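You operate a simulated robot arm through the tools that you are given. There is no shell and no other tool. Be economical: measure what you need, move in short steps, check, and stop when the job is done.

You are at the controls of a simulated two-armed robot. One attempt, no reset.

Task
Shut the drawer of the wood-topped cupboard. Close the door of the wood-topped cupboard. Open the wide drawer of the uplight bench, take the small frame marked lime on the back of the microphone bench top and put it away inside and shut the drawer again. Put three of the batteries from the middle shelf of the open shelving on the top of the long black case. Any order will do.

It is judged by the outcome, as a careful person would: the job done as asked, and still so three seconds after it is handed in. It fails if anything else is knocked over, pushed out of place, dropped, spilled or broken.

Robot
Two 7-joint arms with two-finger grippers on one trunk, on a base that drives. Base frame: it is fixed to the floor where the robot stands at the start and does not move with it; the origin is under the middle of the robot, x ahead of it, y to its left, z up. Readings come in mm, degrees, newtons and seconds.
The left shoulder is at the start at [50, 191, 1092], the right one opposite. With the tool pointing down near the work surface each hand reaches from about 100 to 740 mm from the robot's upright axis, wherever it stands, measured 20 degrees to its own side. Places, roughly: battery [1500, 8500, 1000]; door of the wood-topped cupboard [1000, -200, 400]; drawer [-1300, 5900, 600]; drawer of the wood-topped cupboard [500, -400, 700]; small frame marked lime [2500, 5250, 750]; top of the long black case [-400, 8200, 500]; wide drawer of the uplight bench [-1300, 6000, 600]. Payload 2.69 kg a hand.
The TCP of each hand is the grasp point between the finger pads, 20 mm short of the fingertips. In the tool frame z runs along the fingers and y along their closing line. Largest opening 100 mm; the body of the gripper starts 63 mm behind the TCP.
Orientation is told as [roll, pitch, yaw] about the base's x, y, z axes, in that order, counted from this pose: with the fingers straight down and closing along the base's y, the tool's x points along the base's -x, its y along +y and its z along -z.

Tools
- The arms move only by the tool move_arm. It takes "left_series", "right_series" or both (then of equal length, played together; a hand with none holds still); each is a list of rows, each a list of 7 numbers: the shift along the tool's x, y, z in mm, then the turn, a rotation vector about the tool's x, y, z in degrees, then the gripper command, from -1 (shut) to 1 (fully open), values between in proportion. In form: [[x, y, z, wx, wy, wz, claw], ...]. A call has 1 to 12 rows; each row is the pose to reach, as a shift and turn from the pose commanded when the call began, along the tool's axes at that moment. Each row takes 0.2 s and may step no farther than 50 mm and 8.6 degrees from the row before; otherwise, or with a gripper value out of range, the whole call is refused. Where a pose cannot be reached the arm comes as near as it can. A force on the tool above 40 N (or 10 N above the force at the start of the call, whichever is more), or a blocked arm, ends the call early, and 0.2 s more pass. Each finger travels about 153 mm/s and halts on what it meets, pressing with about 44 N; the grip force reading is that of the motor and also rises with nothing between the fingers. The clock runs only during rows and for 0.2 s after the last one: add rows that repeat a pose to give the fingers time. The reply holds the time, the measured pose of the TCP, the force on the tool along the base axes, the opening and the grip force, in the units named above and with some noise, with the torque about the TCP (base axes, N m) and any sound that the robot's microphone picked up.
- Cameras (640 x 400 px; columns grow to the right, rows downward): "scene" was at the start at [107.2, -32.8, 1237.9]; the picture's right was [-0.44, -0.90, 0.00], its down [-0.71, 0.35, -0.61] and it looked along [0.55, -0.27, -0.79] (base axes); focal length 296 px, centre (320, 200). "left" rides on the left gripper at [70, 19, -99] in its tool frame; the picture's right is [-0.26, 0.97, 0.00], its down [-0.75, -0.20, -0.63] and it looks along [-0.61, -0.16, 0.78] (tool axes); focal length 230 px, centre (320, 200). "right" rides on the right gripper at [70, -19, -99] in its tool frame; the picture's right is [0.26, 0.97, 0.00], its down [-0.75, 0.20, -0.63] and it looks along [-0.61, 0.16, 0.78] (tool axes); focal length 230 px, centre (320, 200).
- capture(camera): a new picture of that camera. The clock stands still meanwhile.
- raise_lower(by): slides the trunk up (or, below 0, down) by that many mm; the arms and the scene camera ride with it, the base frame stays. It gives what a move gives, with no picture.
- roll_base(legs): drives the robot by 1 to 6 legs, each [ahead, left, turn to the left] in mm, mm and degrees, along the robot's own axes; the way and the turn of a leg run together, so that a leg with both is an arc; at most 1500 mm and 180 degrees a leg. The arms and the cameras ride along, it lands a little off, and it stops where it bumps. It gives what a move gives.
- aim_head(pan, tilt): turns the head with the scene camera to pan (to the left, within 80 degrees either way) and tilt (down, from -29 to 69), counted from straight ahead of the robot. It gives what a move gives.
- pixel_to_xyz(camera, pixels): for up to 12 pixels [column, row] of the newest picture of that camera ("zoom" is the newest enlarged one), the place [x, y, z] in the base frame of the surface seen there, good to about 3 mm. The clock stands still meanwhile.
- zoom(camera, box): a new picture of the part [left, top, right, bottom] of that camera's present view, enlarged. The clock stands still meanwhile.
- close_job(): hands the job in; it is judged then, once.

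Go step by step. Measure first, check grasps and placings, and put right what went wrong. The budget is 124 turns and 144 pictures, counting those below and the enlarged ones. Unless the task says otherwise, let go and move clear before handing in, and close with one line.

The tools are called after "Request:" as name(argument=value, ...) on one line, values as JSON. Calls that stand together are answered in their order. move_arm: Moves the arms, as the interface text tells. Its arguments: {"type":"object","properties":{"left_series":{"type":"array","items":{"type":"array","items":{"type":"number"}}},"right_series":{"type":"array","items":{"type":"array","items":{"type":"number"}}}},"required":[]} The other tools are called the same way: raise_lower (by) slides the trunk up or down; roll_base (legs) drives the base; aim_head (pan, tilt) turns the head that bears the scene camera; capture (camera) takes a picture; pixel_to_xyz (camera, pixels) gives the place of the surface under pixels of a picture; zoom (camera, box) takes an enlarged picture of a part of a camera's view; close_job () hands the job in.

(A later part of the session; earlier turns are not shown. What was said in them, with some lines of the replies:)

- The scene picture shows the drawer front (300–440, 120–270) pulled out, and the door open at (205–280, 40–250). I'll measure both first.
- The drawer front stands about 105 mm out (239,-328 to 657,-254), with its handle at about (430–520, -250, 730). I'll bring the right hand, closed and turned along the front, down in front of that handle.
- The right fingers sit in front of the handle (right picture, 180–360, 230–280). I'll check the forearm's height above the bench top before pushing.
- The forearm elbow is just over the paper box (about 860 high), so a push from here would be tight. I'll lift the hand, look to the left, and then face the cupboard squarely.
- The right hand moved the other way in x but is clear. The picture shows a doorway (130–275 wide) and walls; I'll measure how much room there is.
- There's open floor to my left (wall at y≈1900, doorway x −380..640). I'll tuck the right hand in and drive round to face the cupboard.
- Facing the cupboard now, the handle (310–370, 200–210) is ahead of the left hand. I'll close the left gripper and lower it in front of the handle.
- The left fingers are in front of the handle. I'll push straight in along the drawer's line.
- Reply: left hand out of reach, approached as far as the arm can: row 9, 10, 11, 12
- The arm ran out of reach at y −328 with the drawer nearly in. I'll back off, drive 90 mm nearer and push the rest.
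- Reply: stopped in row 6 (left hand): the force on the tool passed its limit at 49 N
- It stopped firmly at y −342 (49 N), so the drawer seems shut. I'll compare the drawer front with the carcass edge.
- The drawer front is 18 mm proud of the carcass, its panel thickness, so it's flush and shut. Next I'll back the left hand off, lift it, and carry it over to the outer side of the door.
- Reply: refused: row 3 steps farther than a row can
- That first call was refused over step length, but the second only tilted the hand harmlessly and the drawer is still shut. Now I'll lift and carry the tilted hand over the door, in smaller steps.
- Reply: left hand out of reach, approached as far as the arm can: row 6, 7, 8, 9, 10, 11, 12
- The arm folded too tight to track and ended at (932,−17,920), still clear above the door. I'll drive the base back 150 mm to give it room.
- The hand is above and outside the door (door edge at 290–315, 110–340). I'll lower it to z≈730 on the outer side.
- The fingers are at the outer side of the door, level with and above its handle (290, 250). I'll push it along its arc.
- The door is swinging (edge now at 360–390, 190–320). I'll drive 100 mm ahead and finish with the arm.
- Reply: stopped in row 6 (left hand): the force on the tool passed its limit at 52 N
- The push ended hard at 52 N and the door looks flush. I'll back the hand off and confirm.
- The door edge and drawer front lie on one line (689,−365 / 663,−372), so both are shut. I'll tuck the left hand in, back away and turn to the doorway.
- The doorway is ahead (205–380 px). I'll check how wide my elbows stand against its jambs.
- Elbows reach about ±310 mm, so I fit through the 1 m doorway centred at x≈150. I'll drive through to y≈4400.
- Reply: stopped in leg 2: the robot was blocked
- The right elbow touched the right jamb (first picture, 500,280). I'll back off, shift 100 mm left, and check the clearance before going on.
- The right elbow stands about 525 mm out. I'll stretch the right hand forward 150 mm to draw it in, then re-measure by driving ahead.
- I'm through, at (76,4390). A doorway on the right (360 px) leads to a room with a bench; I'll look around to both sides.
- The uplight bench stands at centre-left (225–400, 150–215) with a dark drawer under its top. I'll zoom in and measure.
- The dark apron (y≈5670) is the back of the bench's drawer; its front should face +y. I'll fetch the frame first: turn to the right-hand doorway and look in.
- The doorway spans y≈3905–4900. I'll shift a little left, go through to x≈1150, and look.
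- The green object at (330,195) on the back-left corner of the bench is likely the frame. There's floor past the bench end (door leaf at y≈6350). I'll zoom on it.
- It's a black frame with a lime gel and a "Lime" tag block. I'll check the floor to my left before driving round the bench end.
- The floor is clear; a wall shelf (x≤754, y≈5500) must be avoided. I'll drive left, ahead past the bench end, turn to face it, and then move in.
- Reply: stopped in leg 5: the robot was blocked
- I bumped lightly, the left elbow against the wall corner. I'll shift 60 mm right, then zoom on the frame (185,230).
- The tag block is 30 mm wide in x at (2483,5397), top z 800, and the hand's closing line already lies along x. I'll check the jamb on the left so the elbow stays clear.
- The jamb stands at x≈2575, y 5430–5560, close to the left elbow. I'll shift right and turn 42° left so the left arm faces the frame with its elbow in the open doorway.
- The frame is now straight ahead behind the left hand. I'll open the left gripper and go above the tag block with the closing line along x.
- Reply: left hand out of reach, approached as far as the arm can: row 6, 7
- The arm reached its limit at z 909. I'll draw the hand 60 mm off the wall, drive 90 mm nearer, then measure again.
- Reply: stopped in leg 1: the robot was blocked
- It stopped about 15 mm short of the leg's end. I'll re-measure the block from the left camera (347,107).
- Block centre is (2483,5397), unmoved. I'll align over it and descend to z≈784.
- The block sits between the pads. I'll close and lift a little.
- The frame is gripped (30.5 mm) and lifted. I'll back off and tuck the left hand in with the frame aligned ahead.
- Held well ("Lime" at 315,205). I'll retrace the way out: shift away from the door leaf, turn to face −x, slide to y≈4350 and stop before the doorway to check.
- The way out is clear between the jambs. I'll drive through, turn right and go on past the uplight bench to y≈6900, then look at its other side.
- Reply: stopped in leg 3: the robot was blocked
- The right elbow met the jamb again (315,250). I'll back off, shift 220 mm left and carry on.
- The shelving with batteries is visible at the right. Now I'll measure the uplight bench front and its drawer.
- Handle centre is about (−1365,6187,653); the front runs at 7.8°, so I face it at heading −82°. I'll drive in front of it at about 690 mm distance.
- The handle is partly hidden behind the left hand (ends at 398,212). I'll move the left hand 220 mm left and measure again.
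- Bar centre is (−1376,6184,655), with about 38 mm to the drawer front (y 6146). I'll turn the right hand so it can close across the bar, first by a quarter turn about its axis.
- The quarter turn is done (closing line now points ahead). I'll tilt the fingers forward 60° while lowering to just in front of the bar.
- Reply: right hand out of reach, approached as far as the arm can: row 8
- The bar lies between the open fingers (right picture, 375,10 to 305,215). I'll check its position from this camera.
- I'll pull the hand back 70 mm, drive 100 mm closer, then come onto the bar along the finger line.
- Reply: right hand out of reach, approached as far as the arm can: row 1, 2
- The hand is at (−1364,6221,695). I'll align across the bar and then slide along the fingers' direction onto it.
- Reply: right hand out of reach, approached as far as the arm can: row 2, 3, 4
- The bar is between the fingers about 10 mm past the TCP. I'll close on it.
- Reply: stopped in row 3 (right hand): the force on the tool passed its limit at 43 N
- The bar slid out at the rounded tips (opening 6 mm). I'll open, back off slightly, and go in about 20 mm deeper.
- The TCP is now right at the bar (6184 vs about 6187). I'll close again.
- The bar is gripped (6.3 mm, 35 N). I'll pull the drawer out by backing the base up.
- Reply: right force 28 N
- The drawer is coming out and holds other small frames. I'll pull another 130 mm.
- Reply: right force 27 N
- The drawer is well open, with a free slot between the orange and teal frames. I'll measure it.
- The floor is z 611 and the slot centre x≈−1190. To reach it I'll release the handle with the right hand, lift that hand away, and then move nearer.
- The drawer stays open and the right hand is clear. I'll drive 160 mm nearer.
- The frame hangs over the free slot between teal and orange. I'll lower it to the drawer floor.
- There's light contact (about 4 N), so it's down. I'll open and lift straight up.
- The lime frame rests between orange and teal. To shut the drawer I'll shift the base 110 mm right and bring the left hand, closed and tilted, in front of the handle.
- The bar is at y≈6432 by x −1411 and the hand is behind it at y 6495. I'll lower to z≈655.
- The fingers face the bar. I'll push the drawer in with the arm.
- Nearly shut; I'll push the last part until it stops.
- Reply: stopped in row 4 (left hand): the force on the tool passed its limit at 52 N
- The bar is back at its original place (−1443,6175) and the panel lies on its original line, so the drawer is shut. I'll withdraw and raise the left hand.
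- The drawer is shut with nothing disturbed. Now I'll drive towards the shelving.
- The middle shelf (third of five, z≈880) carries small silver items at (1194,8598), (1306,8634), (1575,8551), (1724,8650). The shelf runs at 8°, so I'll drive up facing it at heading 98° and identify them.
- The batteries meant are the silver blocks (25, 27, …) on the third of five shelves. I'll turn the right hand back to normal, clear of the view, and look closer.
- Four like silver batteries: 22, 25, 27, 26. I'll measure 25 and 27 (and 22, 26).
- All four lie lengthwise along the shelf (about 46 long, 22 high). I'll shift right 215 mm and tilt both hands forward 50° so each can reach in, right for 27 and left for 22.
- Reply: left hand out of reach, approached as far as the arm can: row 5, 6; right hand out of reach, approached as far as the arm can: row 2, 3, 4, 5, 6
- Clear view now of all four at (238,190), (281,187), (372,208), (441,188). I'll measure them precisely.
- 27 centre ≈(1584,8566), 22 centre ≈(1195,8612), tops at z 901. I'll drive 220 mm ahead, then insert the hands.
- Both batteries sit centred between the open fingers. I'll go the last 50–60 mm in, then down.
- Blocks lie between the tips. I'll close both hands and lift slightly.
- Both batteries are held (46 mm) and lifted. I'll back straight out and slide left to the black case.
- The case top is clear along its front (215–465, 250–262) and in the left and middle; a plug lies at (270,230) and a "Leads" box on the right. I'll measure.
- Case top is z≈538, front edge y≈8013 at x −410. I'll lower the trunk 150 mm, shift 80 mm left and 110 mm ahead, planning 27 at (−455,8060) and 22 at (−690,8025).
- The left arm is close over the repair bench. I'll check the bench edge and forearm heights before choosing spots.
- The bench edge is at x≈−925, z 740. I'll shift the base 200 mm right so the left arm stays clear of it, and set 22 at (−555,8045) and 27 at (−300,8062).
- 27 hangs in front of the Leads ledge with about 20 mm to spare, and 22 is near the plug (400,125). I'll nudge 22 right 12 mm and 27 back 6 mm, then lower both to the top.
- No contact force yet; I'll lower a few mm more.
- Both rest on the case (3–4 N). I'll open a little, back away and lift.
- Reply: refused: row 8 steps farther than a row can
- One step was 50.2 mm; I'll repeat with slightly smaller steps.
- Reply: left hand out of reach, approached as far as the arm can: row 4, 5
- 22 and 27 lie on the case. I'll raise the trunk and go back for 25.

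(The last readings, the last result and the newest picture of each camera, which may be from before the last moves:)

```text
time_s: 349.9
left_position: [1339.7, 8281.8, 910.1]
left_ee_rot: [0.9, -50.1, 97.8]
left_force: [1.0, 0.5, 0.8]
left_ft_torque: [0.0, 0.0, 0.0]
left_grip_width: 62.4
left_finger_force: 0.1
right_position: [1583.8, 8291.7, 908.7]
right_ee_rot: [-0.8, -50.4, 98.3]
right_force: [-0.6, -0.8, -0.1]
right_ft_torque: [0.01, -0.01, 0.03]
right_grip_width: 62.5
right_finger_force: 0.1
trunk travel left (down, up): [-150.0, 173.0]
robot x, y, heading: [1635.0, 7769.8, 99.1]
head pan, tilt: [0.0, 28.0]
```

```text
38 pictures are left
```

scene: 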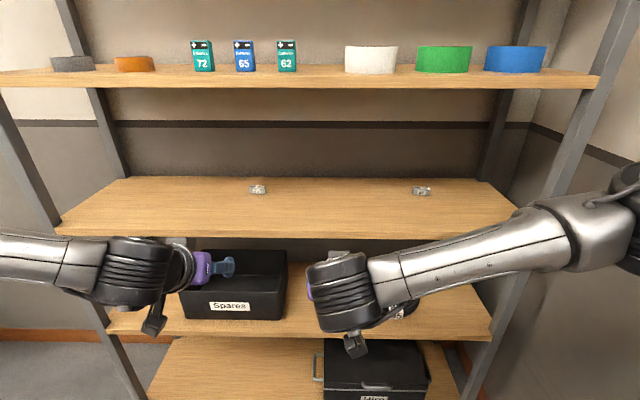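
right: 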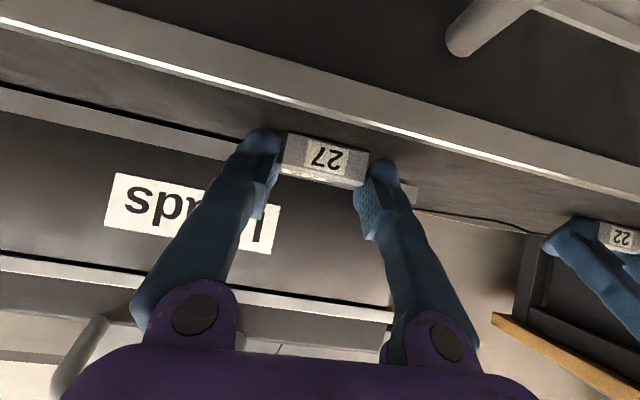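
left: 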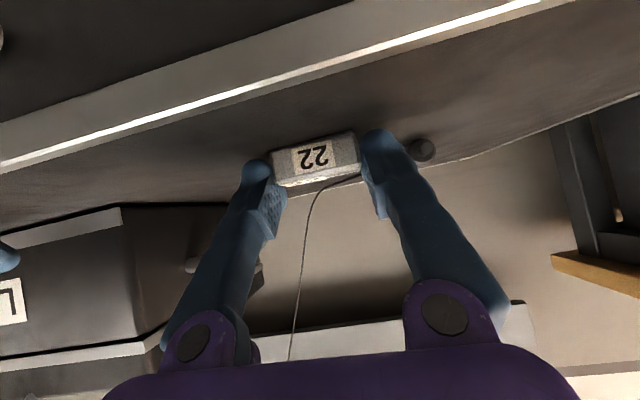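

25 is at (258,188). I'll raise the left hand, draw the right hand back, and drive 230 mm ahead.

Request:
move_arm(left_series=[[-8, 0, -7, 0, 0, 0, 0.6], [-17, 0, -14, 0, 0, 0, 0.6]], right_series=[[10, 0, -30, 0, 0, 0, 0.2], [21, 0, -60, 0, 0, 0, 0]])

Request:
roll_base(legs=[[230, 0, 0]])

Request:
capture(camera="left")

Request:
pixel_to_xyz(camera="left", pixels=[[320, 120], [320, 140], [320, 160], [300, 130], [340, 130], [280, 140], [360, 140]])

```text
time_s: 350.4
left_position: [1339.3, 8281.6, 932.5]
left_ee_rot: [0.9, -50.1, 97.9]
left_force: [-0.2, -0.7, 0.6]
left_ft_torque: [-0.02, 0.0, -0.03]
left_grip_width: 80.1
left_finger_force: 0.1
right_position: [1591.3, 8232.3, 929.1]
right_ee_rot: [-0.8, -50.4, 98.2]
right_force: [-0.7, -0.4, 0.1]
right_ft_torque: [-0.02, 0.03, 0.02]
right_grip_width: 50.0
right_finger_force: 0.1
trunk travel left (down, up): [-150.0, 173.0]
robot x, y, heading: [1637.9, 7766.1, 99.2]
head pan, tilt: [0.0, 28.0]
```

```text
time_s: 352.2
left_position: [1303.0, 8506.0, 932.6]
left_ee_rot: [0.9, -50.0, 97.9]
left_force: [0.0, -0.4, 0.2]
left_ft_torque: [0.0, 0.0, 0.05]
left_grip_width: 80.0
left_finger_force: 0.0
right_position: [1555.4, 8455.5, 930.1]
right_ee_rot: [-0.9, -50.4, 98.3]
right_force: [0.0, -0.3, -0.6]
right_ft_torque: [0.06, -0.01, -0.01]
right_grip_width: 50.0
right_finger_force: 0.0
trunk travel left (down, up): [-150.0, 173.0]
robot x, y, heading: [1604.6, 7994.0, 99.1]
head pan, tilt: [0.0, 28.0]
```

```text
37 pictures are left
```

left: 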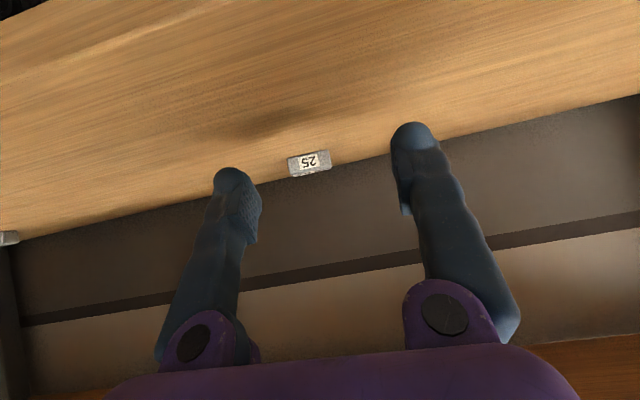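

```text
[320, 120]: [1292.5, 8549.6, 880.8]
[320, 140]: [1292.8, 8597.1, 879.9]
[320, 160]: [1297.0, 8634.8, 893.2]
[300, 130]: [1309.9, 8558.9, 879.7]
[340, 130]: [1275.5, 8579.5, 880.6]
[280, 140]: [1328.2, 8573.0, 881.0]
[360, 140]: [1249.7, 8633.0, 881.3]
```

25 is centred at about (1310,8648). I'll go in above it and then down.

Request:
move_arm(left_series=[[-21, -7, 25, 0, 0, 0, 0.6], [-42, -14, 50, 0, 0, 0, 0.6], [-63, -20, 75, 0, 0, 0, 0.6], [-83, -27, 100, 0, 0, 0, 0.6], [-72, -27, 109, 0, 0, 0, 0.6], [-62, -27, 117, 0, 0, 0, 0.6]])

Request:
capture(camera="left")

```text
time_s: 353.6
left_position: [1309.6, 8637.9, 905.7]
left_ee_rot: [0.8, -50.2, 97.9]
left_force: [0.0, -0.2, -1.1]
left_ft_torque: [0.01, 0.04, -0.01]
left_grip_width: 79.9
left_finger_force: 0.0
right_position: [1555.4, 8456.1, 930.0]
right_ee_rot: [-0.8, -50.5, 98.3]
right_force: [-0.1, 0.0, 0.7]
right_ft_torque: [0.02, -0.01, -0.03]
right_grip_width: 49.9
right_finger_force: 0.0
trunk travel left (down, up): [-150.0, 173.0]
robot x, y, heading: [1605.3, 7993.6, 99.2]
head pan, tilt: [0.0, 28.0]
```

```text
36 pictures are left
```

left: 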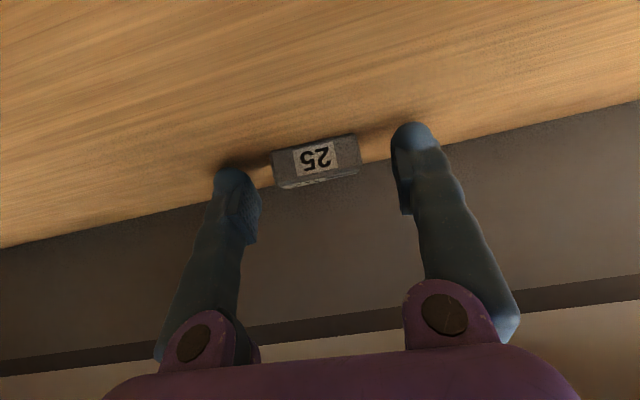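

Same picture as the good grasp before; close and lift.

Request:
move_arm(left_series=[[0, 0, 0, 0, 0, 0, 0.3], [0, 0, 0, 0, 0, 0, -1], [0, 0, 0, 0, 0, 0, -1], [0, 0, 0, 0, 0, 0, -1], [-12, 0, -10, 0, 0, 0, -1], [-21, 0, -18, 0, 0, 0, -1]])

Request:
capture(camera="left")

```text
time_s: 355.0
left_position: [1311.6, 8635.8, 932.5]
left_ee_rot: [0.9, -50.0, 97.9]
left_force: [-0.2, 0.4, -0.7]
left_ft_torque: [0.01, 0.0, -0.02]
left_grip_width: 46.6
left_finger_force: 44.3
right_position: [1555.4, 8457.4, 930.1]
right_ee_rot: [-0.8, -50.5, 98.3]
right_force: [0.1, 0.0, 0.1]
right_ft_torque: [-0.01, 0.0, -0.03]
right_grip_width: 50.1
right_finger_force: 0.2
trunk travel left (down, up): [-150.0, 173.0]
robot x, y, heading: [1601.2, 7997.1, 99.3]
head pan, tilt: [0.0, 28.0]
```

```text
35 pictures are left
```

left: 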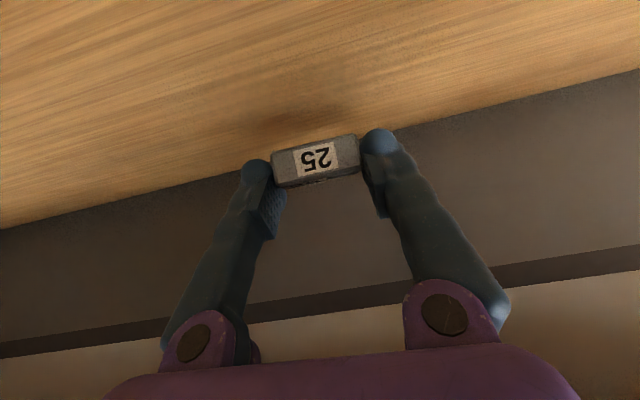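

25 is held. I'll back out and return to the case, aiming at the free spot (−425,8045) between 22 and 27.

Request:
roll_base(legs=[[-390, 0, 0], [0, 905, 0], [0, 904, 0]])

Request:
raise_lower(by=-150)

Request:
aim_head(pan=10, tilt=42)

Request:
capture(camera="scene")

```text
time_s: 373.2
left_position: [-409.4, 7956.5, 932.2]
left_ee_rot: [0.9, -50.0, 98.0]
left_force: [0.6, -0.3, -0.9]
left_ft_torque: [0.0, 0.02, 0.01]
left_grip_width: 46.3
left_finger_force: 43.8
right_position: [-165.1, 7774.5, 929.3]
right_ee_rot: [-0.8, -50.5, 98.5]
right_force: [0.4, -0.5, 0.8]
right_ft_torque: [0.02, -0.02, -0.01]
right_grip_width: 50.0
right_finger_force: 0.2
trunk travel left (down, up): [-150.0, 173.0]
robot x, y, heading: [-119.3, 7312.3, 99.2]
head pan, tilt: [0.0, 28.0]
```

```text
time_s: 374.9
left_position: [-408.6, 7956.8, 782.3]
left_ee_rot: [0.9, -49.9, 98.0]
left_force: [-0.8, -0.4, -0.9]
left_ft_torque: [-0.05, 0.03, 0.01]
left_grip_width: 46.5
left_finger_force: 44.0
right_position: [-165.2, 7774.0, 778.7]
right_ee_rot: [-0.7, -50.4, 98.4]
right_force: [-0.7, 0.3, -0.3]
right_ft_torque: [-0.03, 0.0, 0.0]
right_grip_width: 50.0
right_finger_force: 0.0
trunk travel left (down, up): [0.0, 323.0]
robot x, y, heading: [-119.6, 7313.4, 99.4]
head pan, tilt: [0.0, 28.0]
```

```text
time_s: 375.7
left_position: [-409.3, 7957.0, 782.0]
left_ee_rot: [0.9, -50.0, 98.0]
left_force: [-0.1, -0.4, -1.2]
left_ft_torque: [-0.02, -0.03, 0.01]
left_grip_width: 46.4
left_finger_force: 43.6
right_position: [-165.3, 7774.5, 779.4]
right_ee_rot: [-0.8, -50.4, 98.4]
right_force: [0.2, 0.6, -0.2]
right_ft_torque: [0.0, 0.02, -0.04]
right_grip_width: 50.2
right_finger_force: 0.1
trunk travel left (down, up): [0.0, 323.0]
robot x, y, heading: [-118.1, 7309.7, 99.2]
head pan, tilt: [10.0, 42.0]
```

```text
34 pictures are left
```

scene: 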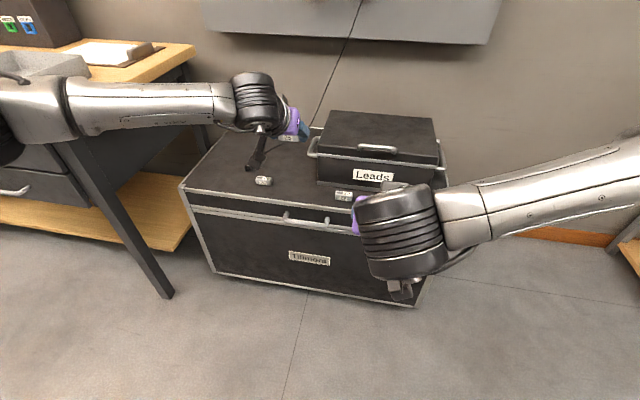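

Request:
roll_base(legs=[[110, 0, 0]])

Request:
capture(camera="scene")

Request:
zoom(camera="scene", box=[180, 120, 460, 270])

```text
time_s: 376.9
left_position: [-426.9, 8064.3, 781.8]
left_ee_rot: [0.9, -50.0, 97.9]
left_force: [0.2, -0.3, 0.2]
left_ft_torque: [0.02, 0.03, 0.0]
left_grip_width: 46.2
left_finger_force: 43.9
right_position: [-182.5, 7882.8, 778.7]
right_ee_rot: [-0.8, -50.4, 98.3]
right_force: [0.2, 1.1, -0.3]
right_ft_torque: [0.01, -0.02, 0.0]
right_grip_width: 50.1
right_finger_force: 0.0
trunk travel left (down, up): [0.0, 323.0]
robot x, y, heading: [-138.0, 7423.5, 99.2]
head pan, tilt: [10.0, 42.0]
```

```text
33 pictures are left
```

scene: 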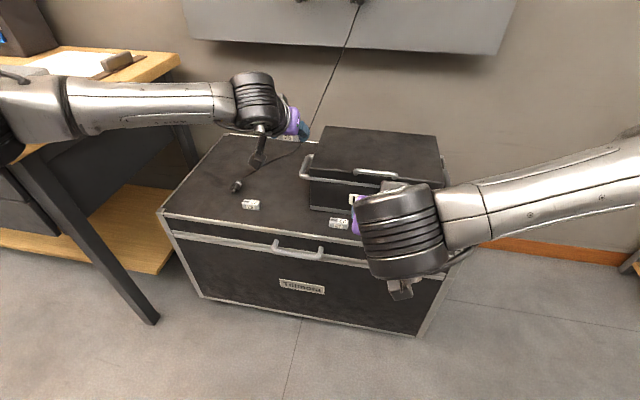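

```text
2.29 times, centred on (320, 195) of scene
```

zoom: 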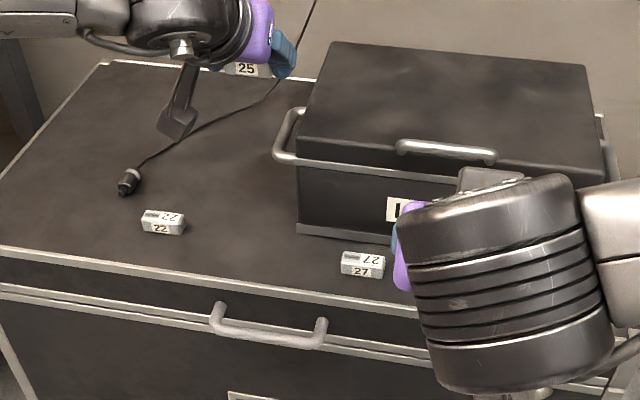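

Request:
pixel_to_xyz(camera="zoom", pixels=[[255, 245], [297, 235], [285, 155], [165, 225], [362, 265], [255, 225], [255, 270]])

```text
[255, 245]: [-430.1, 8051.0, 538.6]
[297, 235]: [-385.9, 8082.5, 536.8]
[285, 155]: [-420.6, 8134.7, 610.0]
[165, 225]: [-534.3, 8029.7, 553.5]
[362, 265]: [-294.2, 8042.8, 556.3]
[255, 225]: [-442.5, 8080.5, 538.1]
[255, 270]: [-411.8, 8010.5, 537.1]
```

The spot (−428,8042) is free; the Leads handle is well behind (8135). I'll lower 25 there.

Request:
move_arm(left_series=[[22, 4, -26, 0, 0, 0, -1], [56, 4, 3, 0, 0, 0, -1], [91, 4, 31, 0, 0, 0, -1], [126, 4, 60, 0, 0, 0, -1], [156, 4, 86, 0, 0, 0, -1], [179, 4, 105, 0, 0, 0, -1], [186, 4, 111, 0, 0, 0, -1], [188, 4, 113, 0, 0, 0, -1]])

Request:
capture(camera="left")

```text
time_s: 378.7
left_position: [-428.1, 8030.2, 565.6]
left_ee_rot: [0.9, -50.1, 97.9]
left_force: [0.2, -0.7, 0.3]
left_ft_torque: [0.01, 0.0, 0.03]
left_grip_width: 46.4
left_finger_force: 43.6
right_position: [-182.6, 7884.1, 780.5]
right_ee_rot: [-0.7, -50.6, 98.3]
right_force: [0.0, 0.9, 0.8]
right_ft_torque: [0.01, -0.03, 0.02]
right_grip_width: 50.1
right_finger_force: 0.0
trunk travel left (down, up): [0.0, 323.0]
robot x, y, heading: [-136.8, 7419.3, 99.2]
head pan, tilt: [10.0, 42.0]
```

```text
31 pictures are left
```

left: 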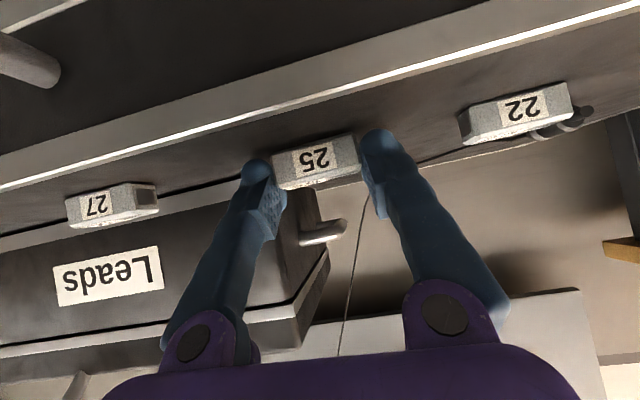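

25 is just above the top with 27 and 22 well clear. I'll lower 3 mm, release, back off and lift.

Request:
move_arm(left_series=[[1.5, 0, 1.3, 0, 0, 0, -1], [3, 0, 2.5, 0, 0, 0, -1], [3, 0, 2.5, 0, 0, 0, 0.15], [3, 0, 2.5, 0, 0, 0, 0.25], [3, 0, 2.5, 0, 0, 0, 0.25], [22, 0, -20, 0, 0, 0, 0.25], [26, 0, -56, 0, 0, 0, 0.25], [8, 0, -95, 0, 0, 0, 0.25], [-27, 0, -125, 0, 0, 0, 0.25], [-62, 0, -155, 0, 0, 0, 0.25], [-97, 0, -185, 0, 0, 0, 0.25]])

Request:
zoom(camera="scene", box=[180, 120, 460, 270])

```text
time_s: 381.1
left_position: [-413.1, 7951.8, 760.2]
left_ee_rot: [0.9, -50.0, 97.9]
left_force: [0.5, -0.7, 0.6]
left_ft_torque: [0.01, -0.03, 0.0]
left_grip_width: 62.4
left_finger_force: 0.1
right_position: [-181.8, 7882.9, 780.4]
right_ee_rot: [-0.7, -50.5, 98.2]
right_force: [-0.1, 0.9, -0.2]
right_ft_torque: [0.0, -0.02, 0.01]
right_grip_width: 50.0
right_finger_force: 0.0
trunk travel left (down, up): [0.0, 323.0]
robot x, y, heading: [-134.2, 7420.9, 99.2]
head pan, tilt: [10.0, 42.0]
```

```text
2.29 times, centred on (320, 195) of scene
```

zoom: 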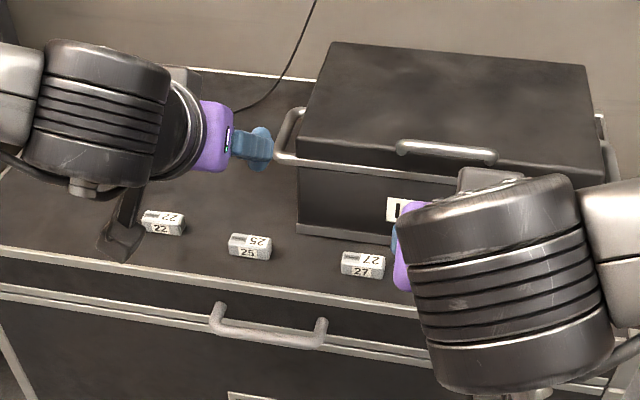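

22, 25 and 27 all lie on the case top. I'll back away and take a last look.

Request:
roll_base(legs=[[-250, 0, 0]])

Request:
capture(camera="scene")

```text
time_s: 382.9
left_position: [-372.2, 7702.2, 759.5]
left_ee_rot: [0.8, -49.9, 97.9]
left_force: [-0.3, 0.6, 0.0]
left_ft_torque: [0.01, 0.0, 0.02]
left_grip_width: 62.3
left_finger_force: 0.1
right_position: [-141.9, 7635.2, 780.6]
right_ee_rot: [-0.8, -50.5, 98.3]
right_force: [0.0, -0.2, -0.5]
right_ft_torque: [-0.04, 0.0, 0.0]
right_grip_width: 50.2
right_finger_force: 0.1
trunk travel left (down, up): [0.0, 323.0]
robot x, y, heading: [-93.6, 7171.0, 99.4]
head pan, tilt: [10.0, 42.0]
```

```text
29 pictures are left
```

scene: 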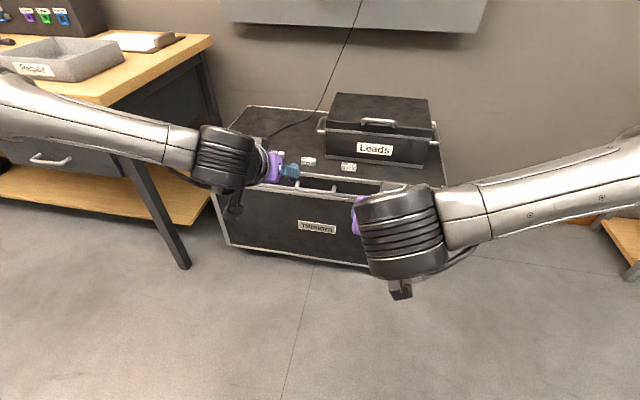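

The hands are clear and every part of the job has been checked, so I'm handing it in.

Request:
close_job()

```text
The job is handed in.
```

The cupboard's drawer and door are shut. The lime frame is in the uplight bench's wide drawer, which is shut again. Batteries 22, 25 and 27 are on top of the long black case. On the way, the robot's elbows brushed a door frame a few times, but I saw nothing knocked over or moved.
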